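You operate a simulated robot arm through the tools that you are given. There is no shell and no other tool.

You are at the controls of a simulated robot arm. One attempt, no reset.

JOB
Fill the basin to the 6 L mark, soak the rack in it till its film pales, then rinse it.
Fine: pull the plug into its dish, rinse the rack clean under the tap, stand it on the grey mat; tap off, basin drained, no more than a splash spilt. Leave the other racks.

Only the result counts: the job must be done as asked and must still hold three seconds after the hand-in. Knocking over, shifting, dropping, spilling or breaking anything else fails it.

ROBOT AND FRAMES
A 6-joint arm with a two-finger gripper, fixed in place. Base frame: the origin is at the foot of the arm, x ahead of it, y to its left, z up; the work surface is at about z = 0.88. Lengths are in m, angles in rad, forces in N, time in s.
Its first joint turns from -2.897 to 2.897 rad. Payload 3.43 kg.
The tool frame sits at the grasp point between the pads (the TCP): z along the fingers, y along the line on which they close. The tips reach 0.02 m beyond it. Largest opening 0.19 m; the body of the gripper starts 0.248 m behind the TCP.
Orientation is told as [roll, pitch, yaw] about the base's x, y, z axes, in that order, counted from this pose: with the fingers straight down and closing along the base's y, the tool's x points along the base's -x, its y along +y and its z along -z.

CONTROLS
- The arm moves only by the tool move_arm. Its arguments are lists of equal length, an entry for each row: "offset": the shift along the tool's x, y, z in m, a list of three; "dr": the turn, a rotation vector about the tool's x, y, z in rad, a list of three; "hand": the finger opening in m, from 0 to 0.19. In form: {"offset": [[x, y, z], ...], "dr": [[wx, wy, wz], ...], "hand": [hand, ...]}. A call has 1 to 20 rows; each row shifts and turns the commanded pose from where the row before left it, along the tool's axes as they then stand. A row lasts 0.2 s, in which the tool goes at most 0.05 m and 0.15 rad; a call with a longer step from one row to the next is refused whole, and so is a gripper value outside its range. A pose out of reach is approached as far as the arm can. The call stops where the force on the tool passes 40 N (or 10 N more than at its start, if that is more) or the arm is blocked; 0.2 s more then pass. The fingers move at their own pace (about 0.153 m/s each) and stop on an object; they squeeze with about 31 N. The grip force told is the motor's: it shows also when the fingers shut on nothing. Time passes only in rows, and 0.2 s behind the last, so rows that do not move let the fingers close. It gives the time, the measured TCP pose, the force on the tool (base axes), the opening and the grip force at its end, in the units of the frame above (readings bear some noise), with the torque about the TCP (base axes, N m) and any sound that the robot's microphone picked up.
- Cameras (640 x 400 px; columns grow to the right, rows downward): "scene" is fixed at [0.0642, -0.6362, 1.5973]; the picture's right is [-0.44, -0.90, 0.00], its down [-0.85, 0.42, -0.30] and it looks along [0.27, -0.14, -0.95] (base axes); focal length 267 px, centre (320, 200). "wrist" rides on the gripper at [0.07, -0.008, -0.288] in the tool frame; the picture's right is [0.12, 0.99, 0.00], its down [-0.96, 0.11, -0.25] and it looks along [-0.25, 0.03, 0.97] (tool axes); focal length 261 px, centre (320, 200). There is no depth. A picture from a camera that has moved, and an enlarged one, comes with that camera's place and axes in the base frame and with its lens. The place of the scene camera against the robot may be out by one fixed shift of up to 0.025 m in any direction.
- capture(camera): a new picture of that camera. No time passes.
- raise_lower(by): slides the trunk up (or, below 0, down) by that many m; the arm rides with it, the base frame stays. It gives what a move gives, with no picture.
- zoom(camera, box): a new picture of the part [left, top, right, bottom] of that camera's present view, enlarged. No time passes.
- job_done(): hands the job in; it is judged then, once.

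Places have to be worked out from the pictures, the camera data and where the tool is seen. Open the gripper and draw the arm clear of the work before you hand the job in, unless the task says otherwise.

The tools are called after "Request:" by a JSON object that holds its "op" and its "data". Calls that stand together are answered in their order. move_arm: Moves the arm, as the interface text tells. Its arguments: {"type":"object","properties":{"offset":{"type":"array","items":{"type":"array","items":{"type":"number"}}},"dr":{"type":"array","items":{"type":"array","items":{"type":"number"}}},"hand":{"type":"array","items":{"type":"number"}}},"required":["offset","dr","hand"]} The other tools are called the same way: raise_lower (by) slides the trunk up or down; capture (camera) takes a picture; zoom (camera, box) takes an enlarged picture of a part of a camera's view; job_done () hands the job in.

At the start:

```text
clock: 0.0
ee_pos: [0.4958, -0.5447, 1.1457]
tcp_rot: [0.0, -0.001, 0.002]
force: [0.7, -0.4, -0.4]
ft_torque: [0.0, 0.0, 0.0]
finger_gap: 0.1901
grasp_force: 0.0
trunk travel left (down, up): [-0.225, 0.215]
```

scene: 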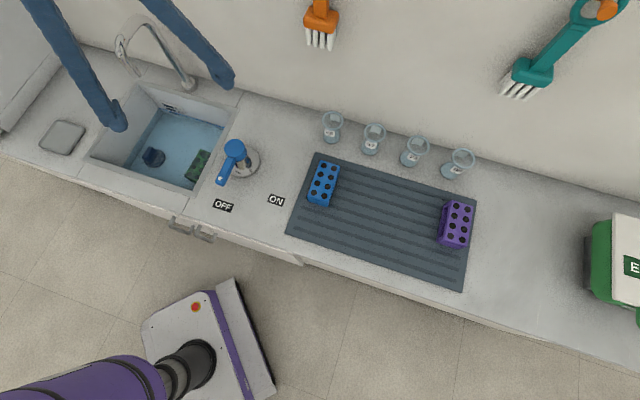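
wrist: 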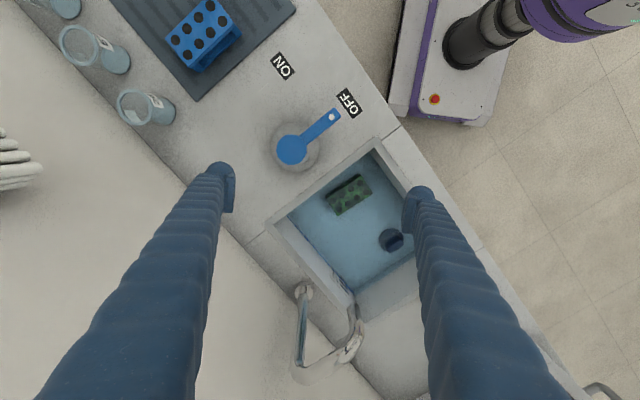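

I start by looking closely at the basin, tap handle, plug and rack before moving anything.

Request:
{"op": "zoom", "data": {"camera": "scene", "box": [30, 20, 300, 240]}}

Request:
{"op": "zoom", "data": {"camera": "wrist", "box": [220, 60, 480, 400]}}

Request:
{"op": "zoom", "data": {"camera": "scene", "box": [270, 90, 500, 300]}}

```text
1.82 times, centred on (165, 130) of scene
camera zoom: at [0.0642, -0.6362, 1.5973], right [-0.44, -0.9, 0.0], down [-0.85, 0.42, -0.3], along [0.27, -0.14, -0.95], focal length 485 px, centre (602, 327)
```

zoom: 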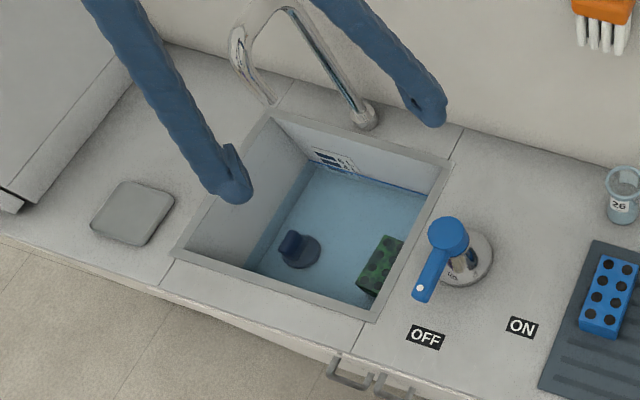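

```text
1.18 times, centred on (350, 230) of wrist
camera zoom: at [0.4268, -0.5537, 1.4332], right [-0.12, 0.99, 0.0], down [0.96, 0.12, 0.25], along [0.24, 0.03, -0.97], focal length 307 px, centre (285, 165)
```

zoom: 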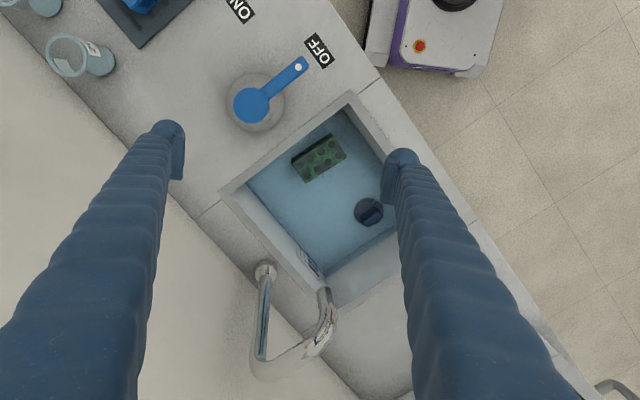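

```text
1.90 times, centred on (385, 195) of scene
camera zoom: at [0.0642, -0.6362, 1.5973], right [-0.44, -0.9, 0.0], down [-0.85, 0.42, -0.3], along [0.27, -0.14, -0.95], focal length 508 px, centre (196, 210)
```

zoom: 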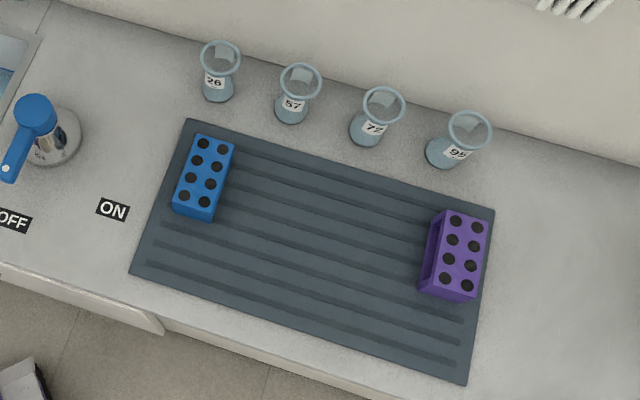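

Zooming further on the basin scale and the tap lever.

Request:
{"op": "zoom", "data": {"camera": "scene", "box": [140, 80, 220, 130]}}

Request:
{"op": "zoom", "data": {"camera": "scene", "box": [200, 125, 290, 215]}}

Request:
{"op": "zoom", "data": {"camera": "wrist", "box": [260, 150, 440, 300]}}

Request:
{"op": "zoom", "data": {"camera": "scene", "box": [80, 20, 240, 190]}}

```text
8.00 times, centred on (180, 105) of scene
camera zoom: at [0.0642, -0.6362, 1.5973], right [-0.44, -0.9, 0.0], down [-0.85, 0.42, -0.3], along [0.27, -0.14, -0.95], focal length 2136 px, centre (1440, 960)
```

zoom: 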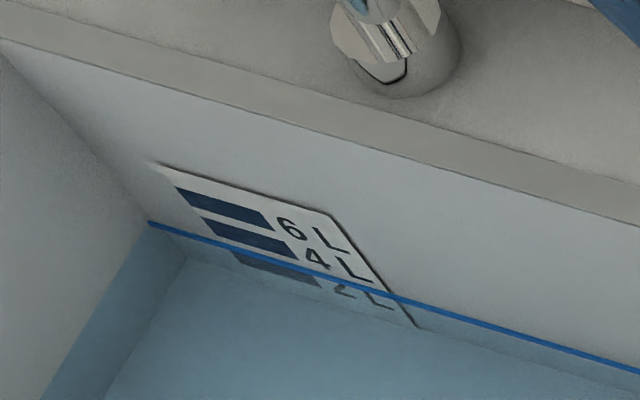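

```text
4.44 times, centred on (245, 170) of scene
camera zoom: at [0.0642, -0.6362, 1.5973], right [-0.44, -0.9, 0.0], down [-0.85, 0.42, -0.3], along [0.27, -0.14, -0.95], focal length 1186 px, centre (653, 333)
```

zoom: 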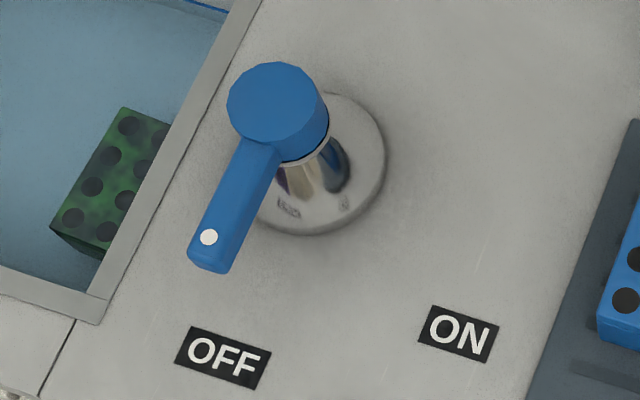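

```text
2.67 times, centred on (350, 225) of wrist
camera zoom: at [0.4268, -0.5537, 1.4332], right [-0.12, 0.99, 0.0], down [0.96, 0.12, 0.25], along [0.24, 0.03, -0.97], focal length 695 px, centre (240, 133)
```

zoom: 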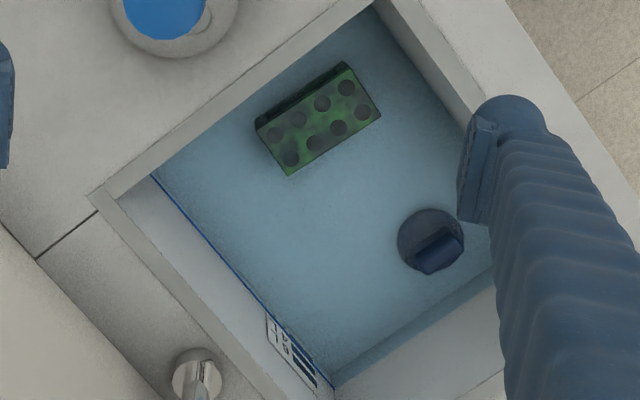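

```text
2.35 times, centred on (160, 105) of scene
camera zoom: at [0.0642, -0.6362, 1.5973], right [-0.44, -0.9, 0.0], down [-0.85, 0.42, -0.3], along [0.27, -0.14, -0.95], focal length 628 px, centre (696, 424)
```

zoom: 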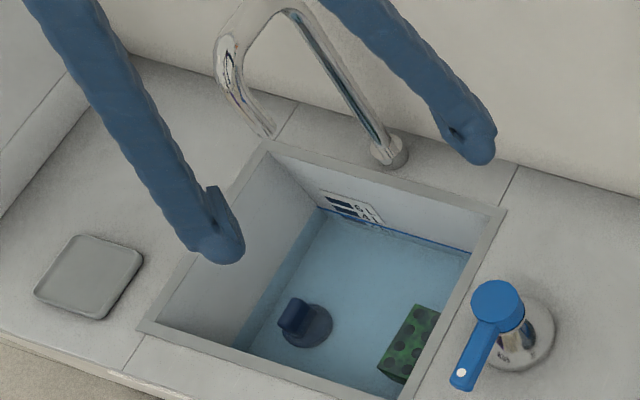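

The water is at about 3 L, the film-covered green rack lies front-right in the basin, the plug sits front-left, and the dish is left of the basin. The counter is turned by about 47.6° from the base, so I back off, yaw the tool to line up with it, and shift to look into the basin.

Request:
{"op": "move_arm", "data": {"offset": [[0.026, 0.029, 0], [0.026, 0.029, 0], [0.027, 0.0285, 0], [0, 0, 0], [0, 0, 0], [0, 0, 0], [0, 0, 0], [0, 0, 0], [0, 0, 0], [0, 0.04, 0], [0, 0.04, 0], [0, 0.04, 0], [0, 0.04, 0]], "dr": [[0, 0, 0], [0, 0, 0], [0, 0, 0], [0, 0, 0.1385], [0, 0, 0.1385], [0, 0, 0.1385], [0, 0, 0.1385], [0, 0, 0.1385], [0, 0, 0.1385], [0, 0, 0], [0, 0, 0], [0, 0, 0], [0, 0, 0]], "hand": [0.19, 0.19, 0.19, 0.19, 0.19, 0.19, 0.19, 0.19, 0.19, 0.19, 0.19, 0.19, 0.19]}}

```text
clock: 2.8
ee_pos: [0.5374, -0.3515, 1.1489]
tcp_rot: [-0.002, 0.003, -0.831]
force: [-0.4, 0.7, -0.6]
ft_torque: [0.01, 0.07, 0.0]
finger_gap: 0.1898
grasp_force: 0.0
trunk travel left (down, up): [-0.225, 0.215]
```

The tool is now at about s=0.16, t=0.62 in counter-aligned axes. I capture both views.

Request:
{"op": "capture", "data": {"camera": "wrist"}}

Request:
{"op": "capture", "data": {"camera": "scene"}}

```text
taken
camera wrist: at [0.4845, -0.3036, 1.435], right [0.65, 0.76, 0.0], down [0.73, -0.63, 0.25], along [0.19, -0.16, -0.97], focal length 261 px, centre (320, 200)
```

wrist: 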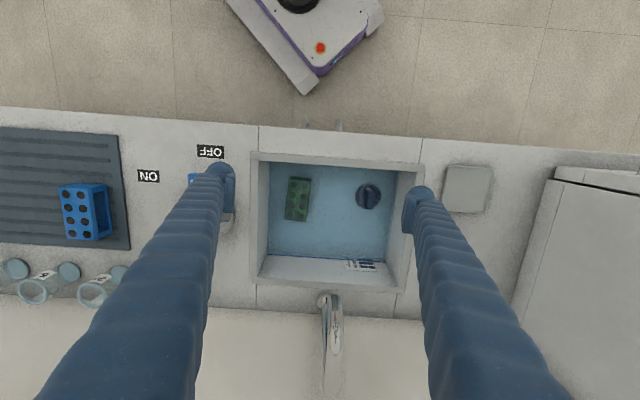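

```text
taken
```

scene: 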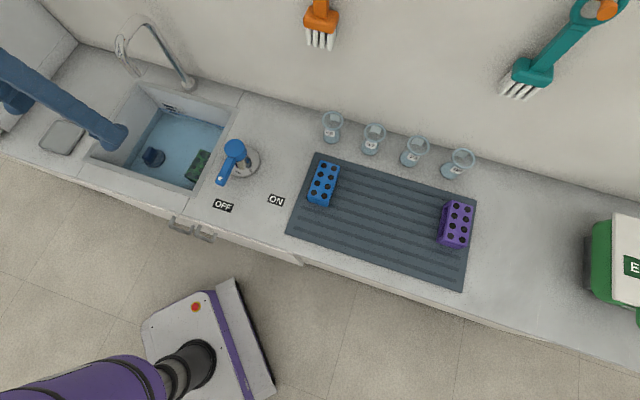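

Good overhead view. Zooming in on the basin contents and on the scale and spout from here.

Request:
{"op": "zoom", "data": {"camera": "wrist", "box": [240, 140, 432, 260]}}

Request:
{"op": "zoom", "data": {"camera": "wrist", "box": [240, 230, 432, 390]}}

Request:
{"op": "zoom", "data": {"camera": "wrist", "box": [0, 100, 260, 310]}}

Request:
{"op": "zoom", "data": {"camera": "wrist", "box": [400, 130, 560, 250]}}

Request:
{"op": "zoom", "data": {"camera": "scene", "box": [80, 10, 260, 200]}}

```text
3.33 times, centred on (336, 200) of wrist
camera zoom: at [0.4845, -0.3036, 1.435], right [0.65, 0.76, 0.0], down [0.73, -0.63, 0.25], along [0.19, -0.16, -0.97], focal length 869 px, centre (267, 200)
```

zoom: 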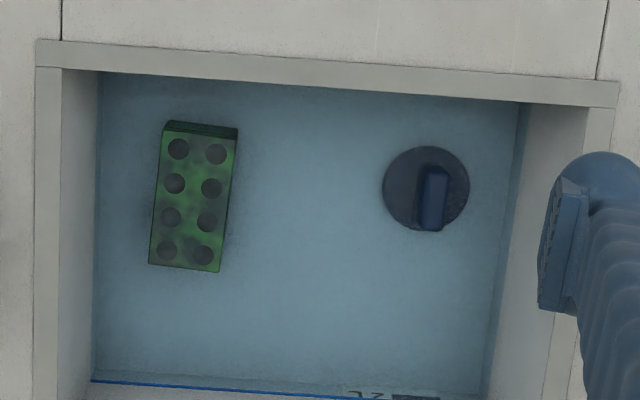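

```text
2.50 times, centred on (336, 310) of wrist
camera zoom: at [0.4845, -0.3036, 1.435], right [0.65, 0.76, 0.0], down [0.73, -0.63, 0.25], along [0.19, -0.16, -0.97], focal length 652 px, centre (280, -75)
```

zoom: 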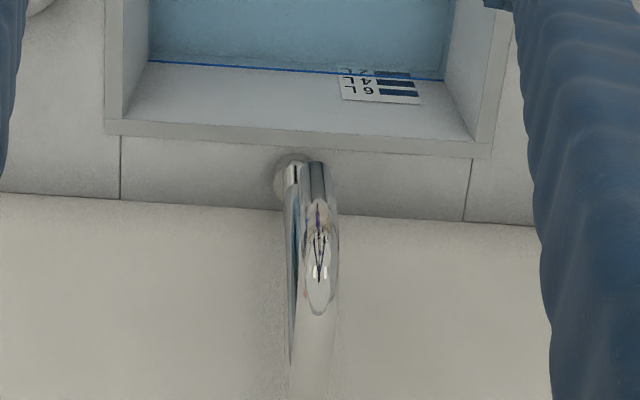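

```text
1.90 times, centred on (130, 205) of wrist
camera zoom: at [0.4845, -0.3036, 1.435], right [0.65, 0.76, 0.0], down [0.73, -0.63, 0.25], along [0.19, -0.16, -0.97], focal length 496 px, centre (682, 190)
```

zoom: 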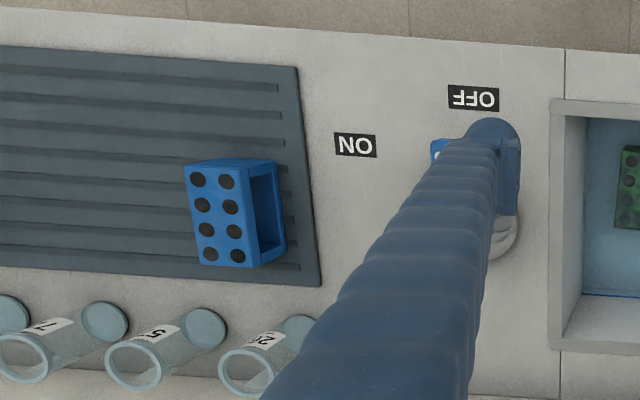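

```text
3.33 times, centred on (480, 190) of wrist
camera zoom: at [0.4845, -0.3036, 1.435], right [0.65, 0.76, 0.0], down [0.73, -0.63, 0.25], along [0.19, -0.16, -0.97], focal length 869 px, centre (-213, 233)
```

zoom: 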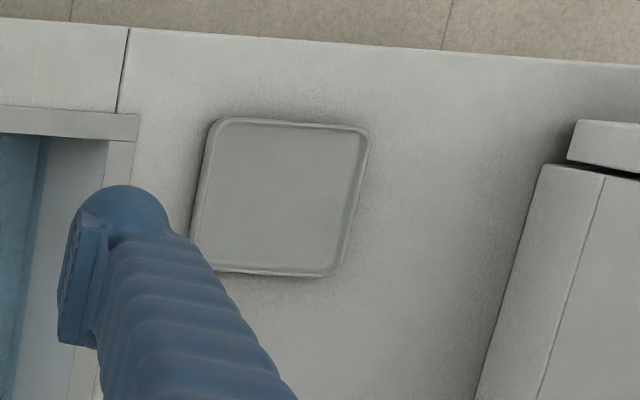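

```text
2.11 times, centred on (170, 105) of scene
camera zoom: at [0.0642, -0.6362, 1.5973], right [-0.44, -0.9, 0.0], down [-0.85, 0.42, -0.3], along [0.27, -0.14, -0.95], focal length 562 px, centre (636, 400)
```

zoom: 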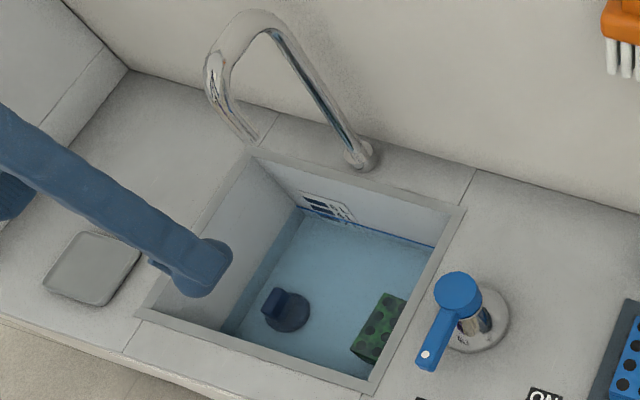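

Working in counter axes (s along the counter to the left, t toward the wall, 45° to the base), I place the tap pivot at s≈-0.10, t≈0.75 with its lever toward the front. The spout outlet is at s≈0.17, t≈0.82, z≈1.05, and ON is about 60° counter-clockwise. I hover over the lever with a narrower hand.

Request:
{"op": "move_arm", "data": {"offset": [[0, -0.0382, 0.0165], [-0.009, -0.0382, 0.0165], [-0.011, -0.0382, 0.0165], [-0.011, -0.0382, 0.0165], [-0.011, -0.0382, 0.0165], [-0.011, -0.0382, 0.0165], [0, 0, 0]], "dr": [[0, 0, -0.0456], [0, 0, 0], [0, 0, 0], [0, 0, 0], [0, 0, 0], [0, 0, 0], [0, 0, 0]], "hand": [0.15, 0.12, 0.09, 0.07, 0.07, 0.07, 0.07]}}

Request:
{"op": "capture", "data": {"camera": "wrist"}}

Request:
{"op": "capture", "data": {"camera": "scene"}}

```text
clock: 4.4
ee_pos: [0.4102, -0.5501, 1.0493]
tcp_rot: [-0.001, -0.002, -0.786]
force: [0.3, -0.5, -0.1]
ft_torque: [0.1, -0.02, 0.0]
finger_gap: 0.0698
grasp_force: 0.1
trunk travel left (down, up): [-0.225, 0.215]
```

```text
taken
camera wrist: at [0.3559, -0.5065, 1.3358], right [0.62, 0.79, 0.0], down [0.76, -0.6, 0.25], along [0.19, -0.15, -0.97], focal length 261 px, centre (320, 200)
```

wrist: 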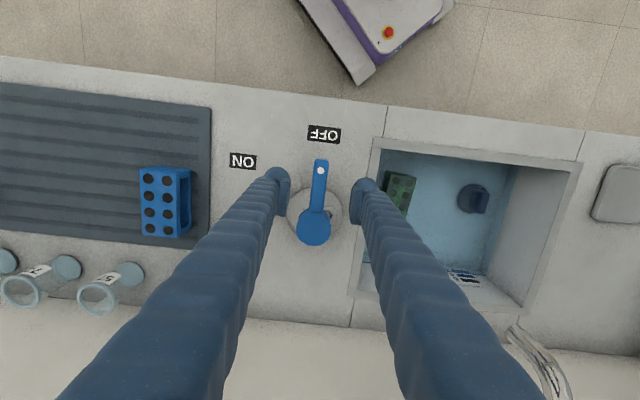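

```text
taken
```

scene: 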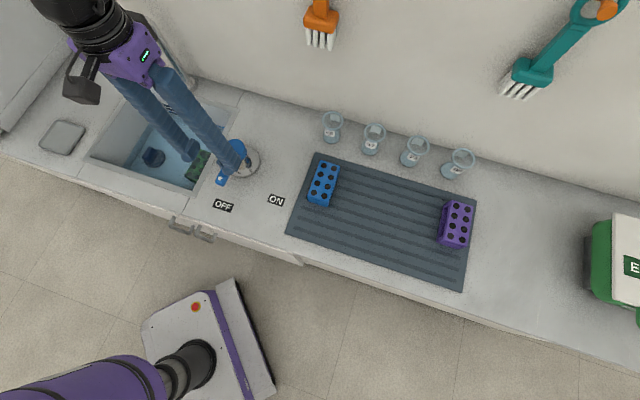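

The lever runs between the fingers, centred within 2 mm. I descend to straddle it and narrow the hand to 0.03.

Request:
{"op": "move_arm", "data": {"offset": [[-0.001, -0.0018, 0.0325], [0, 0, 0.0325], [0, 0, 0.032], [0, 0, 0], [0, 0, 0]], "dr": [[0, 0, 0], [0, 0, 0], [0, 0, 0], [0, 0, 0], [0, 0, 0]], "hand": [0.07, 0.07, 0.07, 0.03, 0.03]}}

Request:
{"op": "zoom", "data": {"camera": "wrist", "box": [220, 100, 420, 260]}}

Request:
{"op": "zoom", "data": {"camera": "scene", "box": [90, 60, 290, 220]}}

```text
clock: 5.6
ee_pos: [0.4095, -0.554, 0.9527]
tcp_rot: [-0.001, 0.0, -0.785]
force: [0.2, 0.5, 1.0]
ft_torque: [-0.02, 0.0, -0.01]
finger_gap: 0.0302
grasp_force: 0.0
trunk travel left (down, up): [-0.225, 0.215]
```

```text
2.50 times, centred on (320, 180) of wrist
camera zoom: at [0.355, -0.5104, 1.2388], right [0.62, 0.79, 0.0], down [0.76, -0.6, 0.25], along [0.19, -0.15, -0.97], focal length 652 px, centre (320, 250)
```

zoom: 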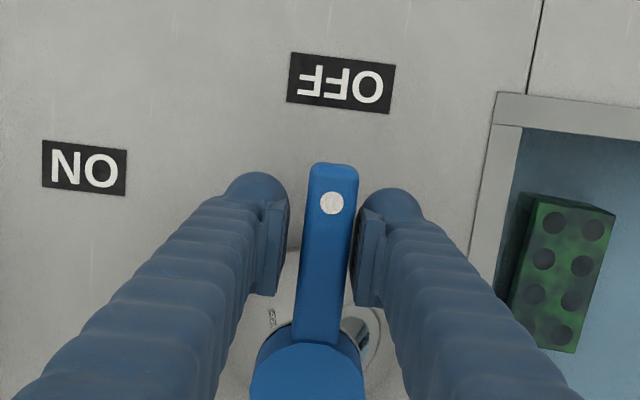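

```text
2.50 times, centred on (190, 140) of scene
camera zoom: at [0.0642, -0.6362, 1.5973], right [-0.44, -0.9, 0.0], down [-0.85, 0.42, -0.3], along [0.27, -0.14, -0.95], focal length 667 px, centre (645, 350)
```

zoom: 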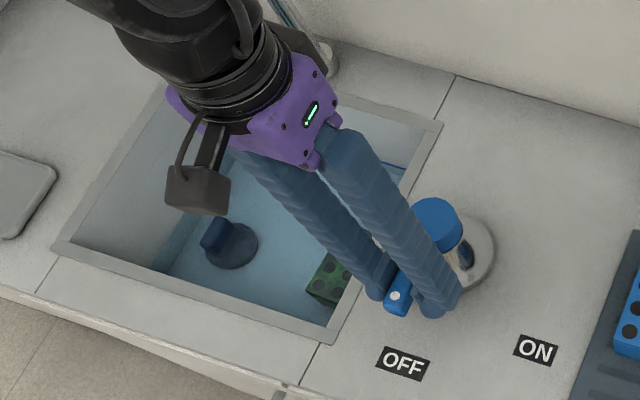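

The fingers straddle the lever without touching it. I swing 30° about the pivot toward ON and check for flow.

Request:
{"op": "move_arm", "data": {"offset": [[-0.0006, -0.0089, 0], [-0.0006, -0.0089, 0], [-0.0006, -0.0089, 0], [-0.0006, -0.0089, 0]], "dr": [[0, 0, -0.1309], [0, 0, -0.1309], [0, 0, -0.1309], [0, 0, -0.1309]], "hand": [0.03, 0.03, 0.03, 0.03]}}

Request:
{"op": "capture", "data": {"camera": "scene"}}

Request:
{"op": "capture", "data": {"camera": "wrist"}}

```text
clock: 6.6
ee_pos: [0.3911, -0.5839, 0.951]
tcp_rot: [-0.001, -0.001, -0.261]
force: [-0.3, -0.6, -0.2]
ft_torque: [-0.02, -0.03, 0.0]
finger_gap: 0.0299
grasp_force: 0.0
trunk travel left (down, up): [-0.225, 0.215]
```

```text
taken
```

scene: 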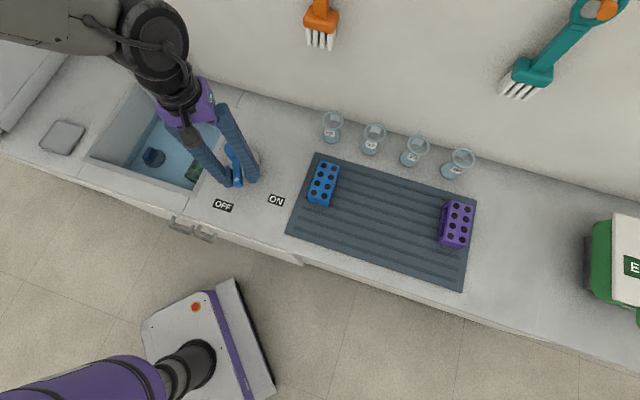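

```text
taken
camera wrist: at [0.322, -0.5733, 1.2369], right [0.14, 0.99, 0.0], down [0.96, -0.14, 0.25], along [0.24, -0.03, -0.97], focal length 261 px, centre (320, 200)
```

wrist: 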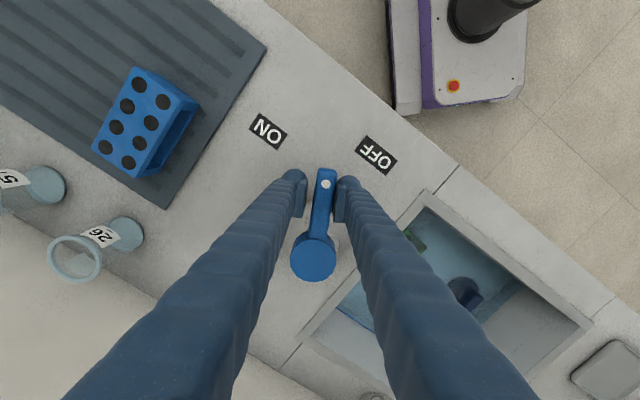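

The lever follows easily to about 27°, with no sound yet. I swing the remaining 30°.

Request:
{"op": "move_arm", "data": {"offset": [[-0.0006, -0.0089, 0], [-0.0006, -0.0089, 0], [-0.0006, -0.0089, 0], [-0.0006, -0.0089, 0]], "dr": [[0, 0, -0.1309], [0, 0, -0.1309], [0, 0, -0.1309], [0, 0, -0.1309]], "hand": [0.03, 0.03, 0.03, 0.03]}}

Request:
{"op": "capture", "data": {"camera": "scene"}}

Request:
{"op": "capture", "data": {"camera": "wrist"}}

```text
clock: 7.6
ee_pos: [0.3912, -0.6184, 0.9506]
tcp_rot: [-0.001, 0.0, 0.262]
force: [0.3, 0.0, -0.9]
ft_torque: [-0.01, 0.02, -0.01]
finger_gap: 0.0299
grasp_force: 0.0
trunk travel left (down, up): [-0.225, 0.215]
```

```text
taken
```

scene: 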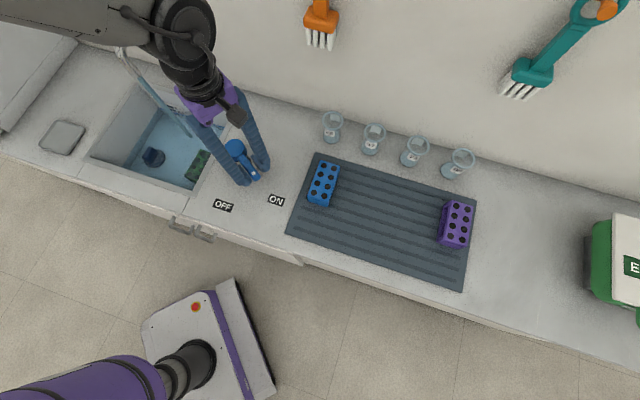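

```text
taken
camera wrist: at [0.3263, -0.6447, 1.2371], right [-0.37, 0.93, 0.0], down [0.9, 0.36, 0.25], along [0.23, 0.09, -0.97], focal length 261 px, centre (320, 200)
```

wrist: 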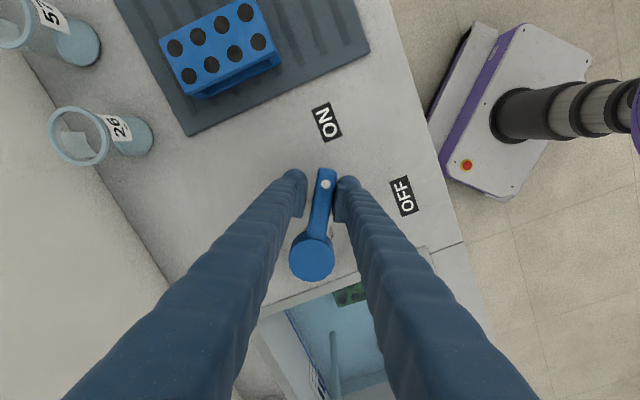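

The tap is now running, with a stream falling from the spout into the basin. I zoom to read the level.

Request:
{"op": "zoom", "data": {"camera": "scene", "box": [80, 50, 260, 200]}}

Request:
{"op": "zoom", "data": {"camera": "scene", "box": [140, 80, 220, 130]}}

Request:
{"op": "zoom", "data": {"camera": "wrist", "box": [250, 270, 410, 400]}}

```text
2.67 times, centred on (170, 125) of scene
camera zoom: at [0.0642, -0.6362, 1.5973], right [-0.44, -0.9, 0.0], down [-0.85, 0.42, -0.3], along [0.27, -0.14, -0.95], focal length 712 px, centre (720, 400)
```

zoom: 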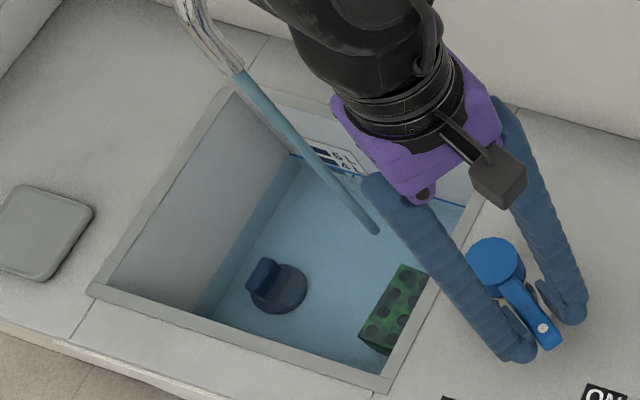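

```text
8.00 times, centred on (180, 105) of scene
camera zoom: at [0.0642, -0.6362, 1.5973], right [-0.44, -0.9, 0.0], down [-0.85, 0.42, -0.3], along [0.27, -0.14, -0.95], focal length 2136 px, centre (1440, 960)
```

zoom: 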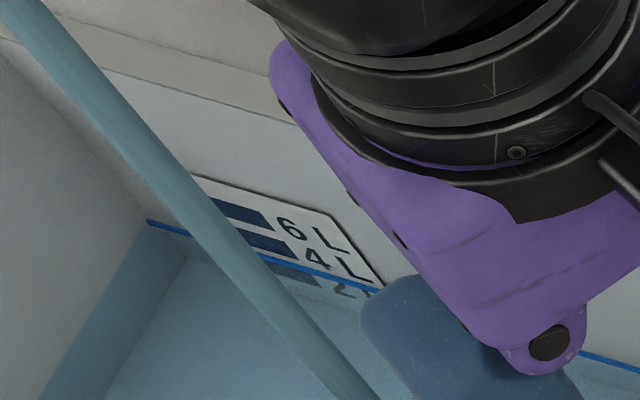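

```text
3.08 times, centred on (330, 335) of wrist
camera zoom: at [0.3263, -0.6447, 1.2371], right [-0.37, 0.93, 0.0], down [0.9, 0.36, 0.25], along [0.23, 0.09, -0.97], focal length 802 px, centre (289, -215)
```

zoom: 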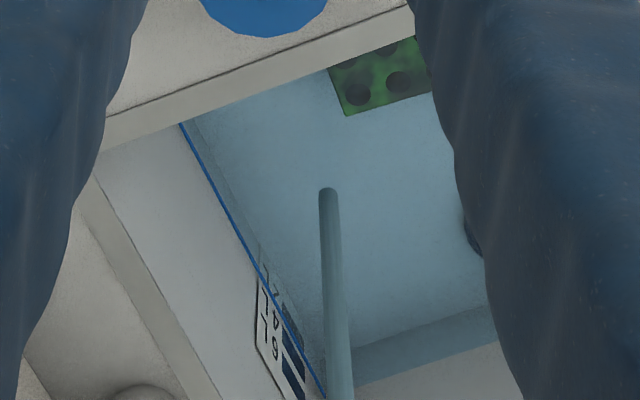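

The stream lands inside the basin and the scale is visible in the scene view. I wait 3 s, staying on the lever, to measure the fill rate.

Request:
{"op": "move_arm", "data": {"offset": [[0, 0, 0], [0, 0, 0], [0, 0, 0], [0, 0, 0], [0, 0, 0], [0, 0, 0], [0, 0, 0], [0, 0, 0], [0, 0, 0], [0, 0, 0], [0, 0, 0], [0, 0, 0], [0, 0, 0], [0, 0, 0]], "dr": [[0, 0, 0], [0, 0, 0], [0, 0, 0], [0, 0, 0], [0, 0, 0], [0, 0, 0], [0, 0, 0], [0, 0, 0], [0, 0, 0], [0, 0, 0], [0, 0, 0], [0, 0, 0], [0, 0, 0], [0, 0, 0]], "hand": [0.03, 0.03, 0.03, 0.03, 0.03, 0.03, 0.03, 0.03, 0.03, 0.03, 0.03, 0.03, 0.03, 0.03]}}

Request:
{"op": "zoom", "data": {"camera": "scene", "box": [140, 80, 220, 130]}}

Request:
{"op": "zoom", "data": {"camera": "wrist", "box": [290, 330, 370, 400]}}

```text
clock: 10.6
ee_pos: [0.3911, -0.618, 0.9505]
tcp_rot: [0.0, 0.0, 0.262]
force: [0.1, 0.5, 0.6]
ft_torque: [0.0, -0.01, 0.01]
finger_gap: 0.0298
grasp_force: 0.0
trunk travel left (down, up): [-0.225, 0.215]
```

```text
8.00 times, centred on (180, 105) of scene
camera zoom: at [0.0642, -0.6362, 1.5973], right [-0.44, -0.9, 0.0], down [-0.85, 0.42, -0.3], along [0.27, -0.14, -0.95], focal length 2136 px, centre (1440, 960)
```

zoom: 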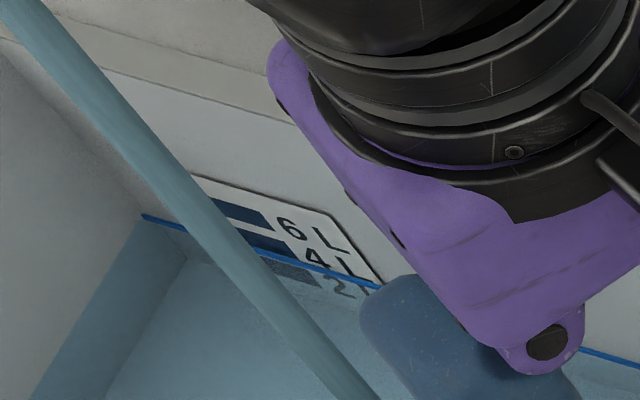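

```text
5.71 times, centred on (330, 365) of wrist
camera zoom: at [0.3263, -0.6443, 1.2373], right [-0.37, 0.93, 0.0], down [0.9, 0.36, 0.25], along [0.23, 0.09, -0.97], focal length 1489 px, centre (263, -743)
```

zoom: 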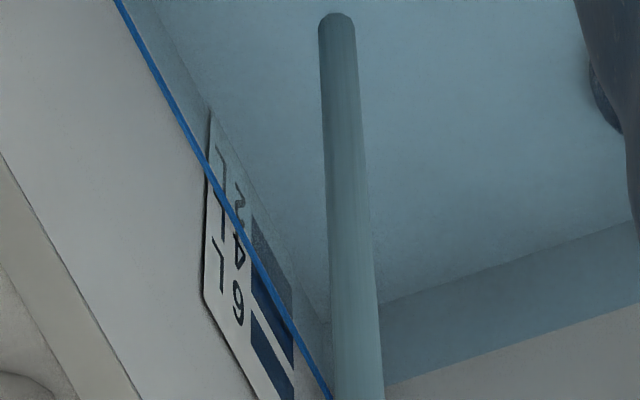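

The level rises about 0.13 L/s. I wait about 8 s more and re-read.

Request:
{"op": "move_arm", "data": {"offset": [[0, 0, 0], [0, 0, 0], [0, 0, 0], [0, 0, 0], [0, 0, 0], [0, 0, 0], [0, 0, 0], [0, 0, 0], [0, 0, 0], [0, 0, 0], [0, 0, 0], [0, 0, 0], [0, 0, 0], [0, 0, 0], [0, 0, 0], [0, 0, 0], [0, 0, 0], [0, 0, 0], [0, 0, 0], [0, 0, 0]], "dr": [[0, 0, 0], [0, 0, 0], [0, 0, 0], [0, 0, 0], [0, 0, 0], [0, 0, 0], [0, 0, 0], [0, 0, 0], [0, 0, 0], [0, 0, 0], [0, 0, 0], [0, 0, 0], [0, 0, 0], [0, 0, 0], [0, 0, 0], [0, 0, 0], [0, 0, 0], [0, 0, 0], [0, 0, 0], [0, 0, 0]], "hand": [0.03, 0.03, 0.03, 0.03, 0.03, 0.03, 0.03, 0.03, 0.03, 0.03, 0.03, 0.03, 0.03, 0.03, 0.03, 0.03, 0.03, 0.03, 0.03, 0.03]}}

Request:
{"op": "move_arm", "data": {"offset": [[0, 0, 0], [0, 0, 0], [0, 0, 0], [0, 0, 0], [0, 0, 0], [0, 0, 0], [0, 0, 0], [0, 0, 0], [0, 0, 0], [0, 0, 0], [0, 0, 0], [0, 0, 0], [0, 0, 0], [0, 0, 0], [0, 0, 0], [0, 0, 0], [0, 0, 0], [0, 0, 0]], "dr": [[0, 0, 0], [0, 0, 0], [0, 0, 0], [0, 0, 0], [0, 0, 0], [0, 0, 0], [0, 0, 0], [0, 0, 0], [0, 0, 0], [0, 0, 0], [0, 0, 0], [0, 0, 0], [0, 0, 0], [0, 0, 0], [0, 0, 0], [0, 0, 0], [0, 0, 0], [0, 0, 0]], "hand": [0.03, 0.03, 0.03, 0.03, 0.03, 0.03, 0.03, 0.03, 0.03, 0.03, 0.03, 0.03, 0.03, 0.03, 0.03, 0.03, 0.03, 0.03]}}

Request:
{"op": "zoom", "data": {"camera": "scene", "box": [140, 80, 220, 130]}}

Request:
{"op": "zoom", "data": {"camera": "wrist", "box": [250, 270, 410, 400]}}

Request:
{"op": "zoom", "data": {"camera": "scene", "box": [80, 50, 260, 200]}}

```text
clock: 14.8
ee_pos: [0.3912, -0.6194, 0.9518]
tcp_rot: [0.002, -0.001, 0.262]
force: [-0.5, 0.8, -0.5]
ft_torque: [0.01, -0.01, -0.02]
finger_gap: 0.03
grasp_force: 0.2
trunk travel left (down, up): [-0.225, 0.215]
```

```text
clock: 18.6
ee_pos: [0.3908, -0.6192, 0.9513]
tcp_rot: [0.001, 0.0, 0.261]
force: [0.4, 0.3, -0.4]
ft_torque: [0.0, 0.0, -0.01]
finger_gap: 0.03
grasp_force: 0.0
trunk travel left (down, up): [-0.225, 0.215]
```

```text
8.00 times, centred on (180, 105) of scene
camera zoom: at [0.0642, -0.6362, 1.5973], right [-0.44, -0.9, 0.0], down [-0.85, 0.42, -0.3], along [0.27, -0.14, -0.95], focal length 2136 px, centre (1440, 960)
```

zoom: 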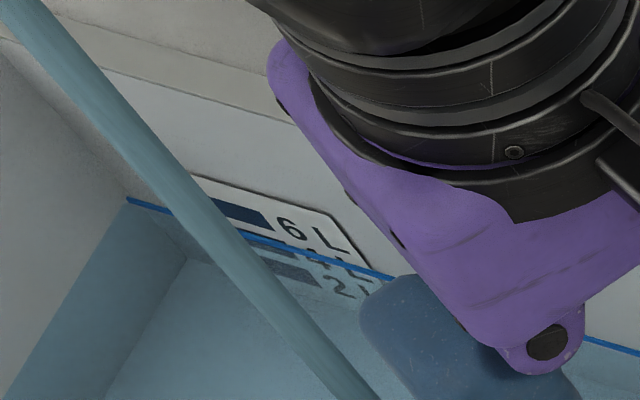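

```text
3.08 times, centred on (330, 335) of wrist
camera zoom: at [0.3263, -0.6443, 1.2373], right [-0.37, 0.93, 0.0], down [0.9, 0.36, 0.25], along [0.23, 0.09, -0.97], focal length 802 px, centre (289, -215)
```

zoom: 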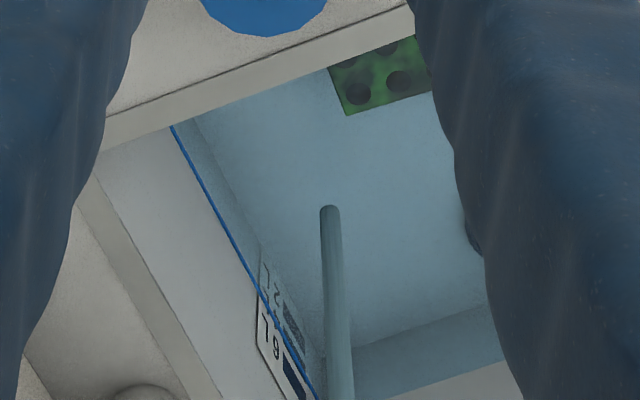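

```text
2.67 times, centred on (170, 125) of scene
camera zoom: at [0.0642, -0.6362, 1.5973], right [-0.44, -0.9, 0.0], down [-0.85, 0.42, -0.3], along [0.27, -0.14, -0.95], focal length 712 px, centre (720, 400)
```

zoom: 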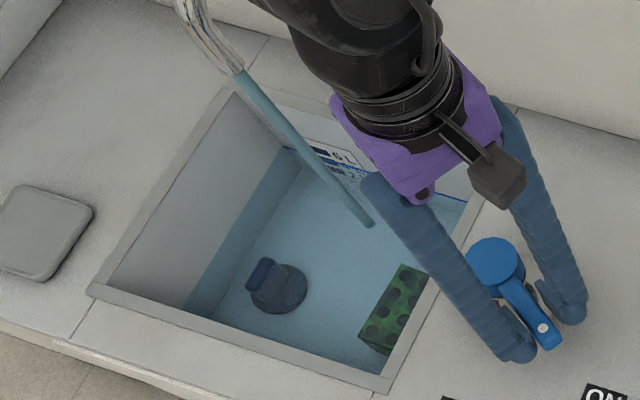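

The line has just reached the middle of the 4 L bar, and bar centres extrapolate correctly to zero at the floor, so bar centre is the level. At roughly 0.13 L/s I need about 15 s more, so I wait 10 s and read again.

Request:
{"op": "move_arm", "data": {"offset": [[0, 0, 0], [0, 0, 0], [0, 0, 0], [0, 0, 0], [0, 0, 0], [0, 0, 0], [0, 0, 0], [0, 0, 0], [0, 0, 0], [0, 0, 0], [0, 0, 0], [0, 0, 0], [0, 0, 0], [0, 0, 0], [0, 0, 0], [0, 0, 0], [0, 0, 0], [0, 0, 0], [0, 0, 0], [0, 0, 0]], "dr": [[0, 0, 0], [0, 0, 0], [0, 0, 0], [0, 0, 0], [0, 0, 0], [0, 0, 0], [0, 0, 0], [0, 0, 0], [0, 0, 0], [0, 0, 0], [0, 0, 0], [0, 0, 0], [0, 0, 0], [0, 0, 0], [0, 0, 0], [0, 0, 0], [0, 0, 0], [0, 0, 0], [0, 0, 0], [0, 0, 0]], "hand": [0.03, 0.03, 0.03, 0.03, 0.03, 0.03, 0.03, 0.03, 0.03, 0.03, 0.03, 0.03, 0.03, 0.03, 0.03, 0.03, 0.03, 0.03, 0.03, 0.03]}}

Request:
{"op": "move_arm", "data": {"offset": [[0, 0, 0], [0, 0, 0], [0, 0, 0], [0, 0, 0], [0, 0, 0], [0, 0, 0], [0, 0, 0], [0, 0, 0], [0, 0, 0], [0, 0, 0], [0, 0, 0], [0, 0, 0], [0, 0, 0], [0, 0, 0], [0, 0, 0], [0, 0, 0], [0, 0, 0], [0, 0, 0], [0, 0, 0]], "dr": [[0, 0, 0], [0, 0, 0], [0, 0, 0], [0, 0, 0], [0, 0, 0], [0, 0, 0], [0, 0, 0], [0, 0, 0], [0, 0, 0], [0, 0, 0], [0, 0, 0], [0, 0, 0], [0, 0, 0], [0, 0, 0], [0, 0, 0], [0, 0, 0], [0, 0, 0], [0, 0, 0], [0, 0, 0]], "hand": [0.03, 0.03, 0.03, 0.03, 0.03, 0.03, 0.03, 0.03, 0.03, 0.03, 0.03, 0.03, 0.03, 0.03, 0.03, 0.03, 0.03, 0.03, 0.03]}}

Request:
{"op": "zoom", "data": {"camera": "scene", "box": [140, 80, 220, 130]}}

Request:
{"op": "zoom", "data": {"camera": "wrist", "box": [250, 270, 410, 400]}}

```text
clock: 22.8
ee_pos: [0.391, -0.6177, 0.9515]
tcp_rot: [0.001, 0.0, 0.262]
force: [-0.2, -0.5, -1.1]
ft_torque: [-0.02, 0.0, 0.01]
finger_gap: 0.03
grasp_force: 0.1
trunk travel left (down, up): [-0.225, 0.215]
```

```text
clock: 26.8
ee_pos: [0.3934, -0.6177, 0.9513]
tcp_rot: [0.001, -0.002, 0.261]
force: [-0.9, 0.8, 0.9]
ft_torque: [0.02, -0.01, -0.01]
finger_gap: 0.0302
grasp_force: 0.2
trunk travel left (down, up): [-0.225, 0.215]
```

```text
8.00 times, centred on (180, 105) of scene
camera zoom: at [0.0642, -0.6362, 1.5973], right [-0.44, -0.9, 0.0], down [-0.85, 0.42, -0.3], along [0.27, -0.14, -0.95], focal length 2136 px, centre (1440, 960)
```

zoom: 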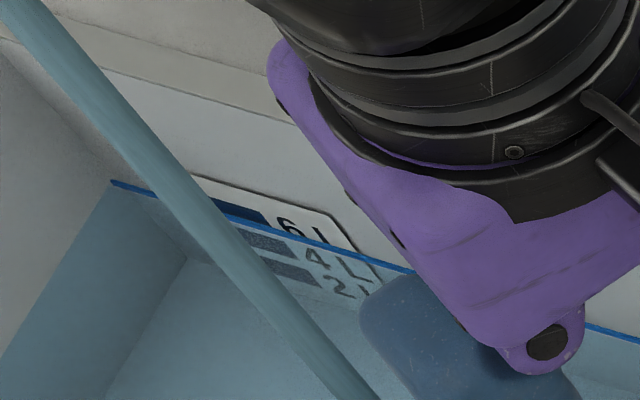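

```text
3.08 times, centred on (330, 335) of wrist
camera zoom: at [0.3263, -0.6443, 1.2373], right [-0.37, 0.93, 0.0], down [0.9, 0.36, 0.25], along [0.23, 0.09, -0.97], focal length 802 px, centre (289, -215)
```

zoom: 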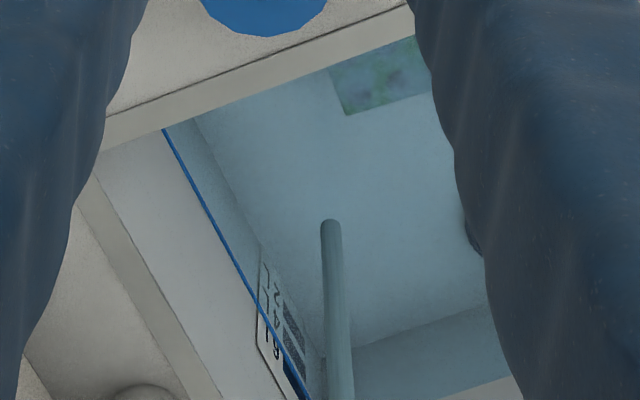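

The line is on the lower edge of the 6 L bar, about 5.2 L, and the rack is now submerged. I wait about 4 s more and check before closing.

Request:
{"op": "move_arm", "data": {"offset": [[0, 0, 0], [0, 0, 0], [0, 0, 0], [0, 0, 0], [0, 0, 0], [0, 0, 0], [0, 0, 0], [0, 0, 0], [0, 0, 0], [0, 0, 0], [0, 0, 0], [0, 0, 0], [0, 0, 0], [0, 0, 0], [0, 0, 0], [0, 0, 0], [0, 0, 0], [0, 0, 0], [0, 0, 0]], "dr": [[0, 0, 0], [0, 0, 0], [0, 0, 0], [0, 0, 0], [0, 0, 0], [0, 0, 0], [0, 0, 0], [0, 0, 0], [0, 0, 0], [0, 0, 0], [0, 0, 0], [0, 0, 0], [0, 0, 0], [0, 0, 0], [0, 0, 0], [0, 0, 0], [0, 0, 0], [0, 0, 0], [0, 0, 0]], "hand": [0.03, 0.03, 0.03, 0.03, 0.03, 0.03, 0.03, 0.03, 0.03, 0.03, 0.03, 0.03, 0.03, 0.03, 0.03, 0.03, 0.03, 0.03, 0.03]}}

Request:
{"op": "zoom", "data": {"camera": "scene", "box": [140, 80, 220, 130]}}

Request:
{"op": "zoom", "data": {"camera": "wrist", "box": [290, 330, 370, 400]}}

```text
clock: 30.8
ee_pos: [0.3917, -0.6173, 0.9503]
tcp_rot: [-0.001, 0.0, 0.263]
force: [-0.6, 0.6, -0.6]
ft_torque: [0.01, 0.01, 0.03]
finger_gap: 0.0301
grasp_force: 0.1
trunk travel left (down, up): [-0.225, 0.215]
```

```text
8.00 times, centred on (180, 105) of scene
camera zoom: at [0.0642, -0.6362, 1.5973], right [-0.44, -0.9, 0.0], down [-0.85, 0.42, -0.3], along [0.27, -0.14, -0.95], focal length 2136 px, centre (1440, 960)
```

zoom: 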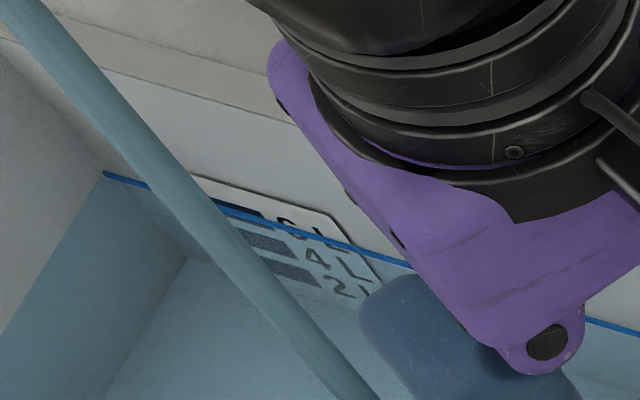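

```text
5.71 times, centred on (330, 365) of wrist
camera zoom: at [0.3263, -0.6443, 1.2373], right [-0.37, 0.93, 0.0], down [0.9, 0.36, 0.25], along [0.23, 0.09, -0.97], focal length 1489 px, centre (263, -743)
```

zoom: 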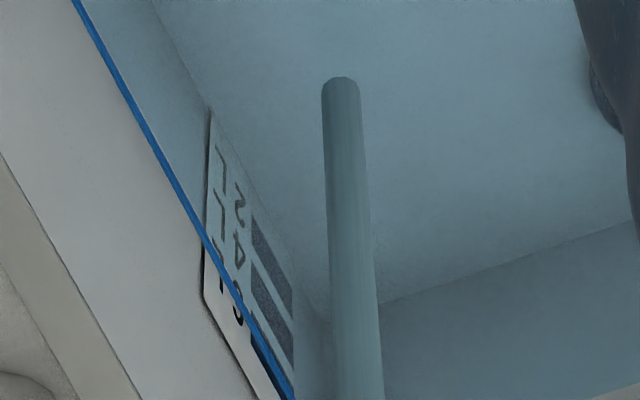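

The line is now through the middle of the 6 L bar (about 5.9 L). I swing the lever back to OFF, with a few degrees extra for the slack.

Request:
{"op": "move_arm", "data": {"offset": [[-0.0006, 0.0089, 0], [-0.0006, 0.0089, 0], [-0.0006, 0.0089, 0], [-0.0006, 0.0089, 0], [-0.0006, 0.0089, 0], [-0.0006, 0.0089, 0], [-0.0006, 0.0089, 0], [-0.0006, 0.0089, 0], [0, 0.003, 0]], "dr": [[0, 0, 0.1309], [0, 0, 0.1309], [0, 0, 0.1309], [0, 0, 0.1309], [0, 0, 0.1309], [0, 0, 0.1309], [0, 0, 0.1309], [0, 0, 0.1309], [0, 0, 0.04]], "hand": [0.03, 0.03, 0.03, 0.03, 0.03, 0.03, 0.03, 0.03, 0.03]}}

Request:
{"op": "capture", "data": {"camera": "wrist"}}

Request:
{"op": "capture", "data": {"camera": "scene"}}

```text
clock: 32.8
ee_pos: [0.4112, -0.5487, 0.9515]
tcp_rot: [0.0, 0.001, -0.827]
force: [-0.6, -0.5, -0.3]
ft_torque: [-0.03, -0.01, 0.0]
finger_gap: 0.0303
grasp_force: 0.4
trunk travel left (down, up): [-0.225, 0.215]
```

```text
taken
camera wrist: at [0.3584, -0.5031, 1.2381], right [0.65, 0.76, 0.0], down [0.74, -0.63, 0.25], along [0.19, -0.16, -0.97], focal length 261 px, centre (320, 200)
```

wrist: 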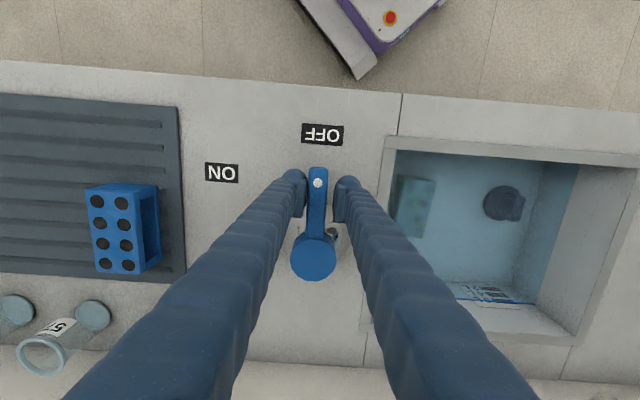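

```text
taken
```

scene: 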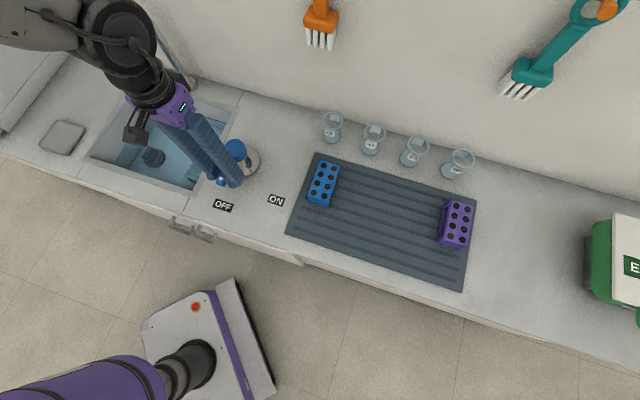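

The lever is back within 2° of its OFF direction and no stream shows. I lift clear, open the hand, and return to look into the basin.

Request:
{"op": "move_arm", "data": {"offset": [[0, -0.002, 0], [0, 0, -0.04], [0, 0, -0.045], [0, 0, -0.045], [0, 0, -0.04], [0.02, 0.04, -0.02], [0.01, 0.045, 0], [0, 0.045, 0], [0, 0.045, 0], [0, 0.03, 0]], "dr": [[0, 0, 0], [0, 0, -0.042], [0, 0, 0], [0, 0, 0], [0, 0, 0], [0, 0, 0], [0, 0, 0], [0, 0, 0], [0, 0, 0], [0, 0, 0]], "hand": [0.034, 0.04, 0.05, 0.08, 0.12, 0.15, 0.17, 0.19, 0.19, 0.19]}}

Request:
{"op": "capture", "data": {"camera": "wrist"}}

Request:
{"op": "zoom", "data": {"camera": "scene", "box": [80, 50, 260, 200]}}

Request:
{"op": "zoom", "data": {"camera": "scene", "box": [140, 80, 220, 130]}}

```text
clock: 35.0
ee_pos: [0.5347, -0.3837, 1.14]
tcp_rot: [-0.003, 0.0, -0.782]
force: [0.6, 0.2, 0.1]
ft_torque: [-0.06, 0.01, -0.02]
finger_gap: 0.19
grasp_force: 0.1
trunk travel left (down, up): [-0.225, 0.215]
```

```text
taken
camera wrist: at [0.4797, -0.3405, 1.4261], right [0.62, 0.79, 0.0], down [0.76, -0.6, 0.25], along [0.19, -0.15, -0.97], focal length 261 px, centre (320, 200)
```

wrist: 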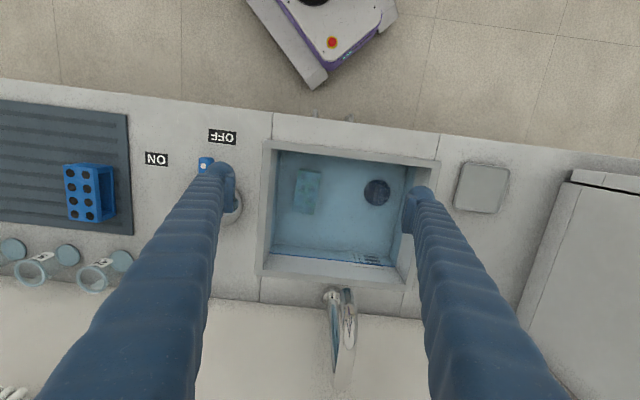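

```text
2.67 times, centred on (170, 125) of scene
camera zoom: at [0.0642, -0.6362, 1.5973], right [-0.44, -0.9, 0.0], down [-0.85, 0.42, -0.3], along [0.27, -0.14, -0.95], focal length 712 px, centre (720, 400)
```

zoom: 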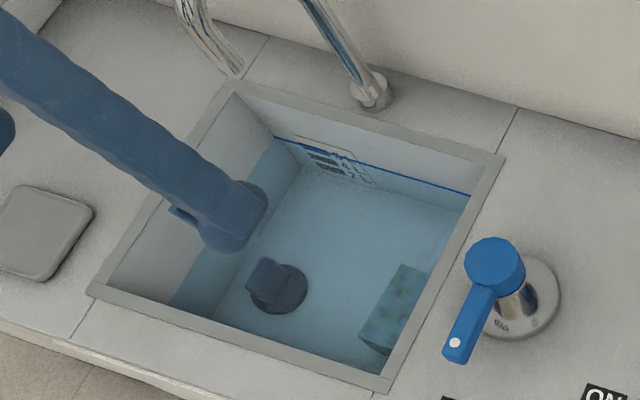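

```text
8.00 times, centred on (180, 105) of scene
camera zoom: at [0.0642, -0.6362, 1.5973], right [-0.44, -0.9, 0.0], down [-0.85, 0.42, -0.3], along [0.27, -0.14, -0.95], focal length 2136 px, centre (1440, 960)
```

zoom: 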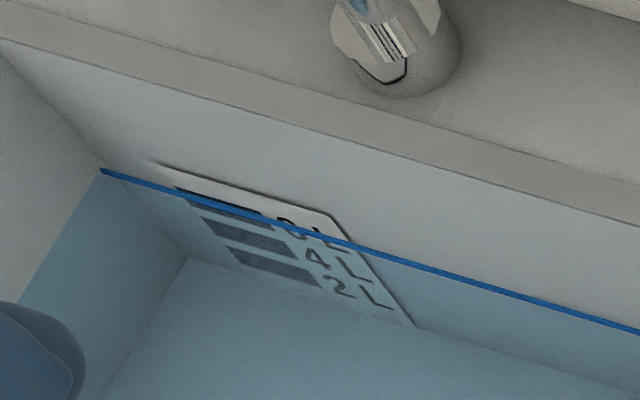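

The tap is off and the line sits on the 6 L bar. I zoom harder to check it precisely and look at the rack's film.

Request:
{"op": "zoom", "data": {"camera": "scene", "box": [156, 96, 190, 120]}}

Request:
{"op": "zoom", "data": {"camera": "wrist", "box": [256, 140, 446, 290]}}

Request:
{"op": "zoom", "data": {"camera": "wrist", "box": [330, 235, 410, 285]}}

```text
16.00 times, centred on (173, 108) of scene
camera zoom: at [0.0642, -0.6362, 1.5973], right [-0.44, -0.9, 0.0], down [-0.85, 0.42, -0.3], along [0.27, -0.14, -0.95], focal length 4271 px, centre (2672, 1672)
```

zoom: 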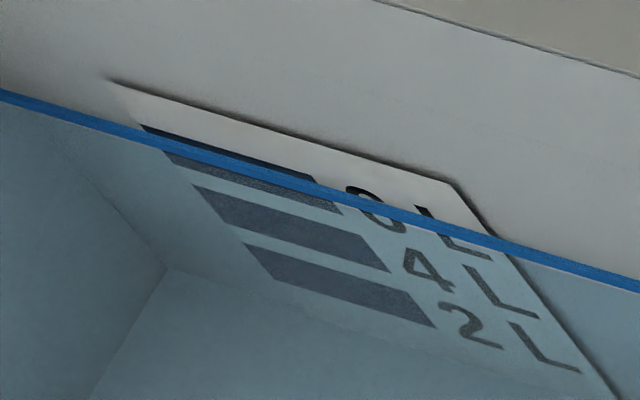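

```text
2.67 times, centred on (351, 215) of wrist
camera zoom: at [0.4797, -0.3405, 1.4261], right [0.62, 0.79, 0.0], down [0.76, -0.6, 0.25], along [0.19, -0.15, -0.97], focal length 695 px, centre (237, 160)
```

zoom: 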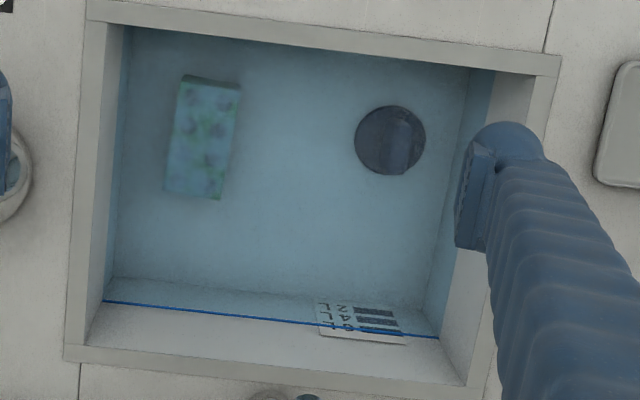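

```text
8.00 times, centred on (370, 260) of wrist
camera zoom: at [0.4797, -0.3405, 1.4261], right [0.62, 0.79, 0.0], down [0.76, -0.6, 0.25], along [0.19, -0.15, -0.97], focal length 2085 px, centre (-80, -280)
```

zoom: 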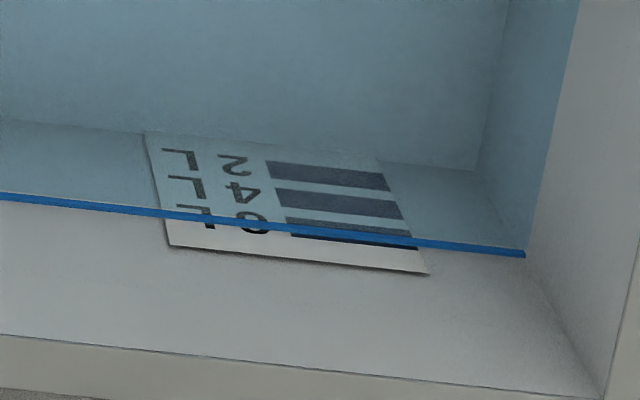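

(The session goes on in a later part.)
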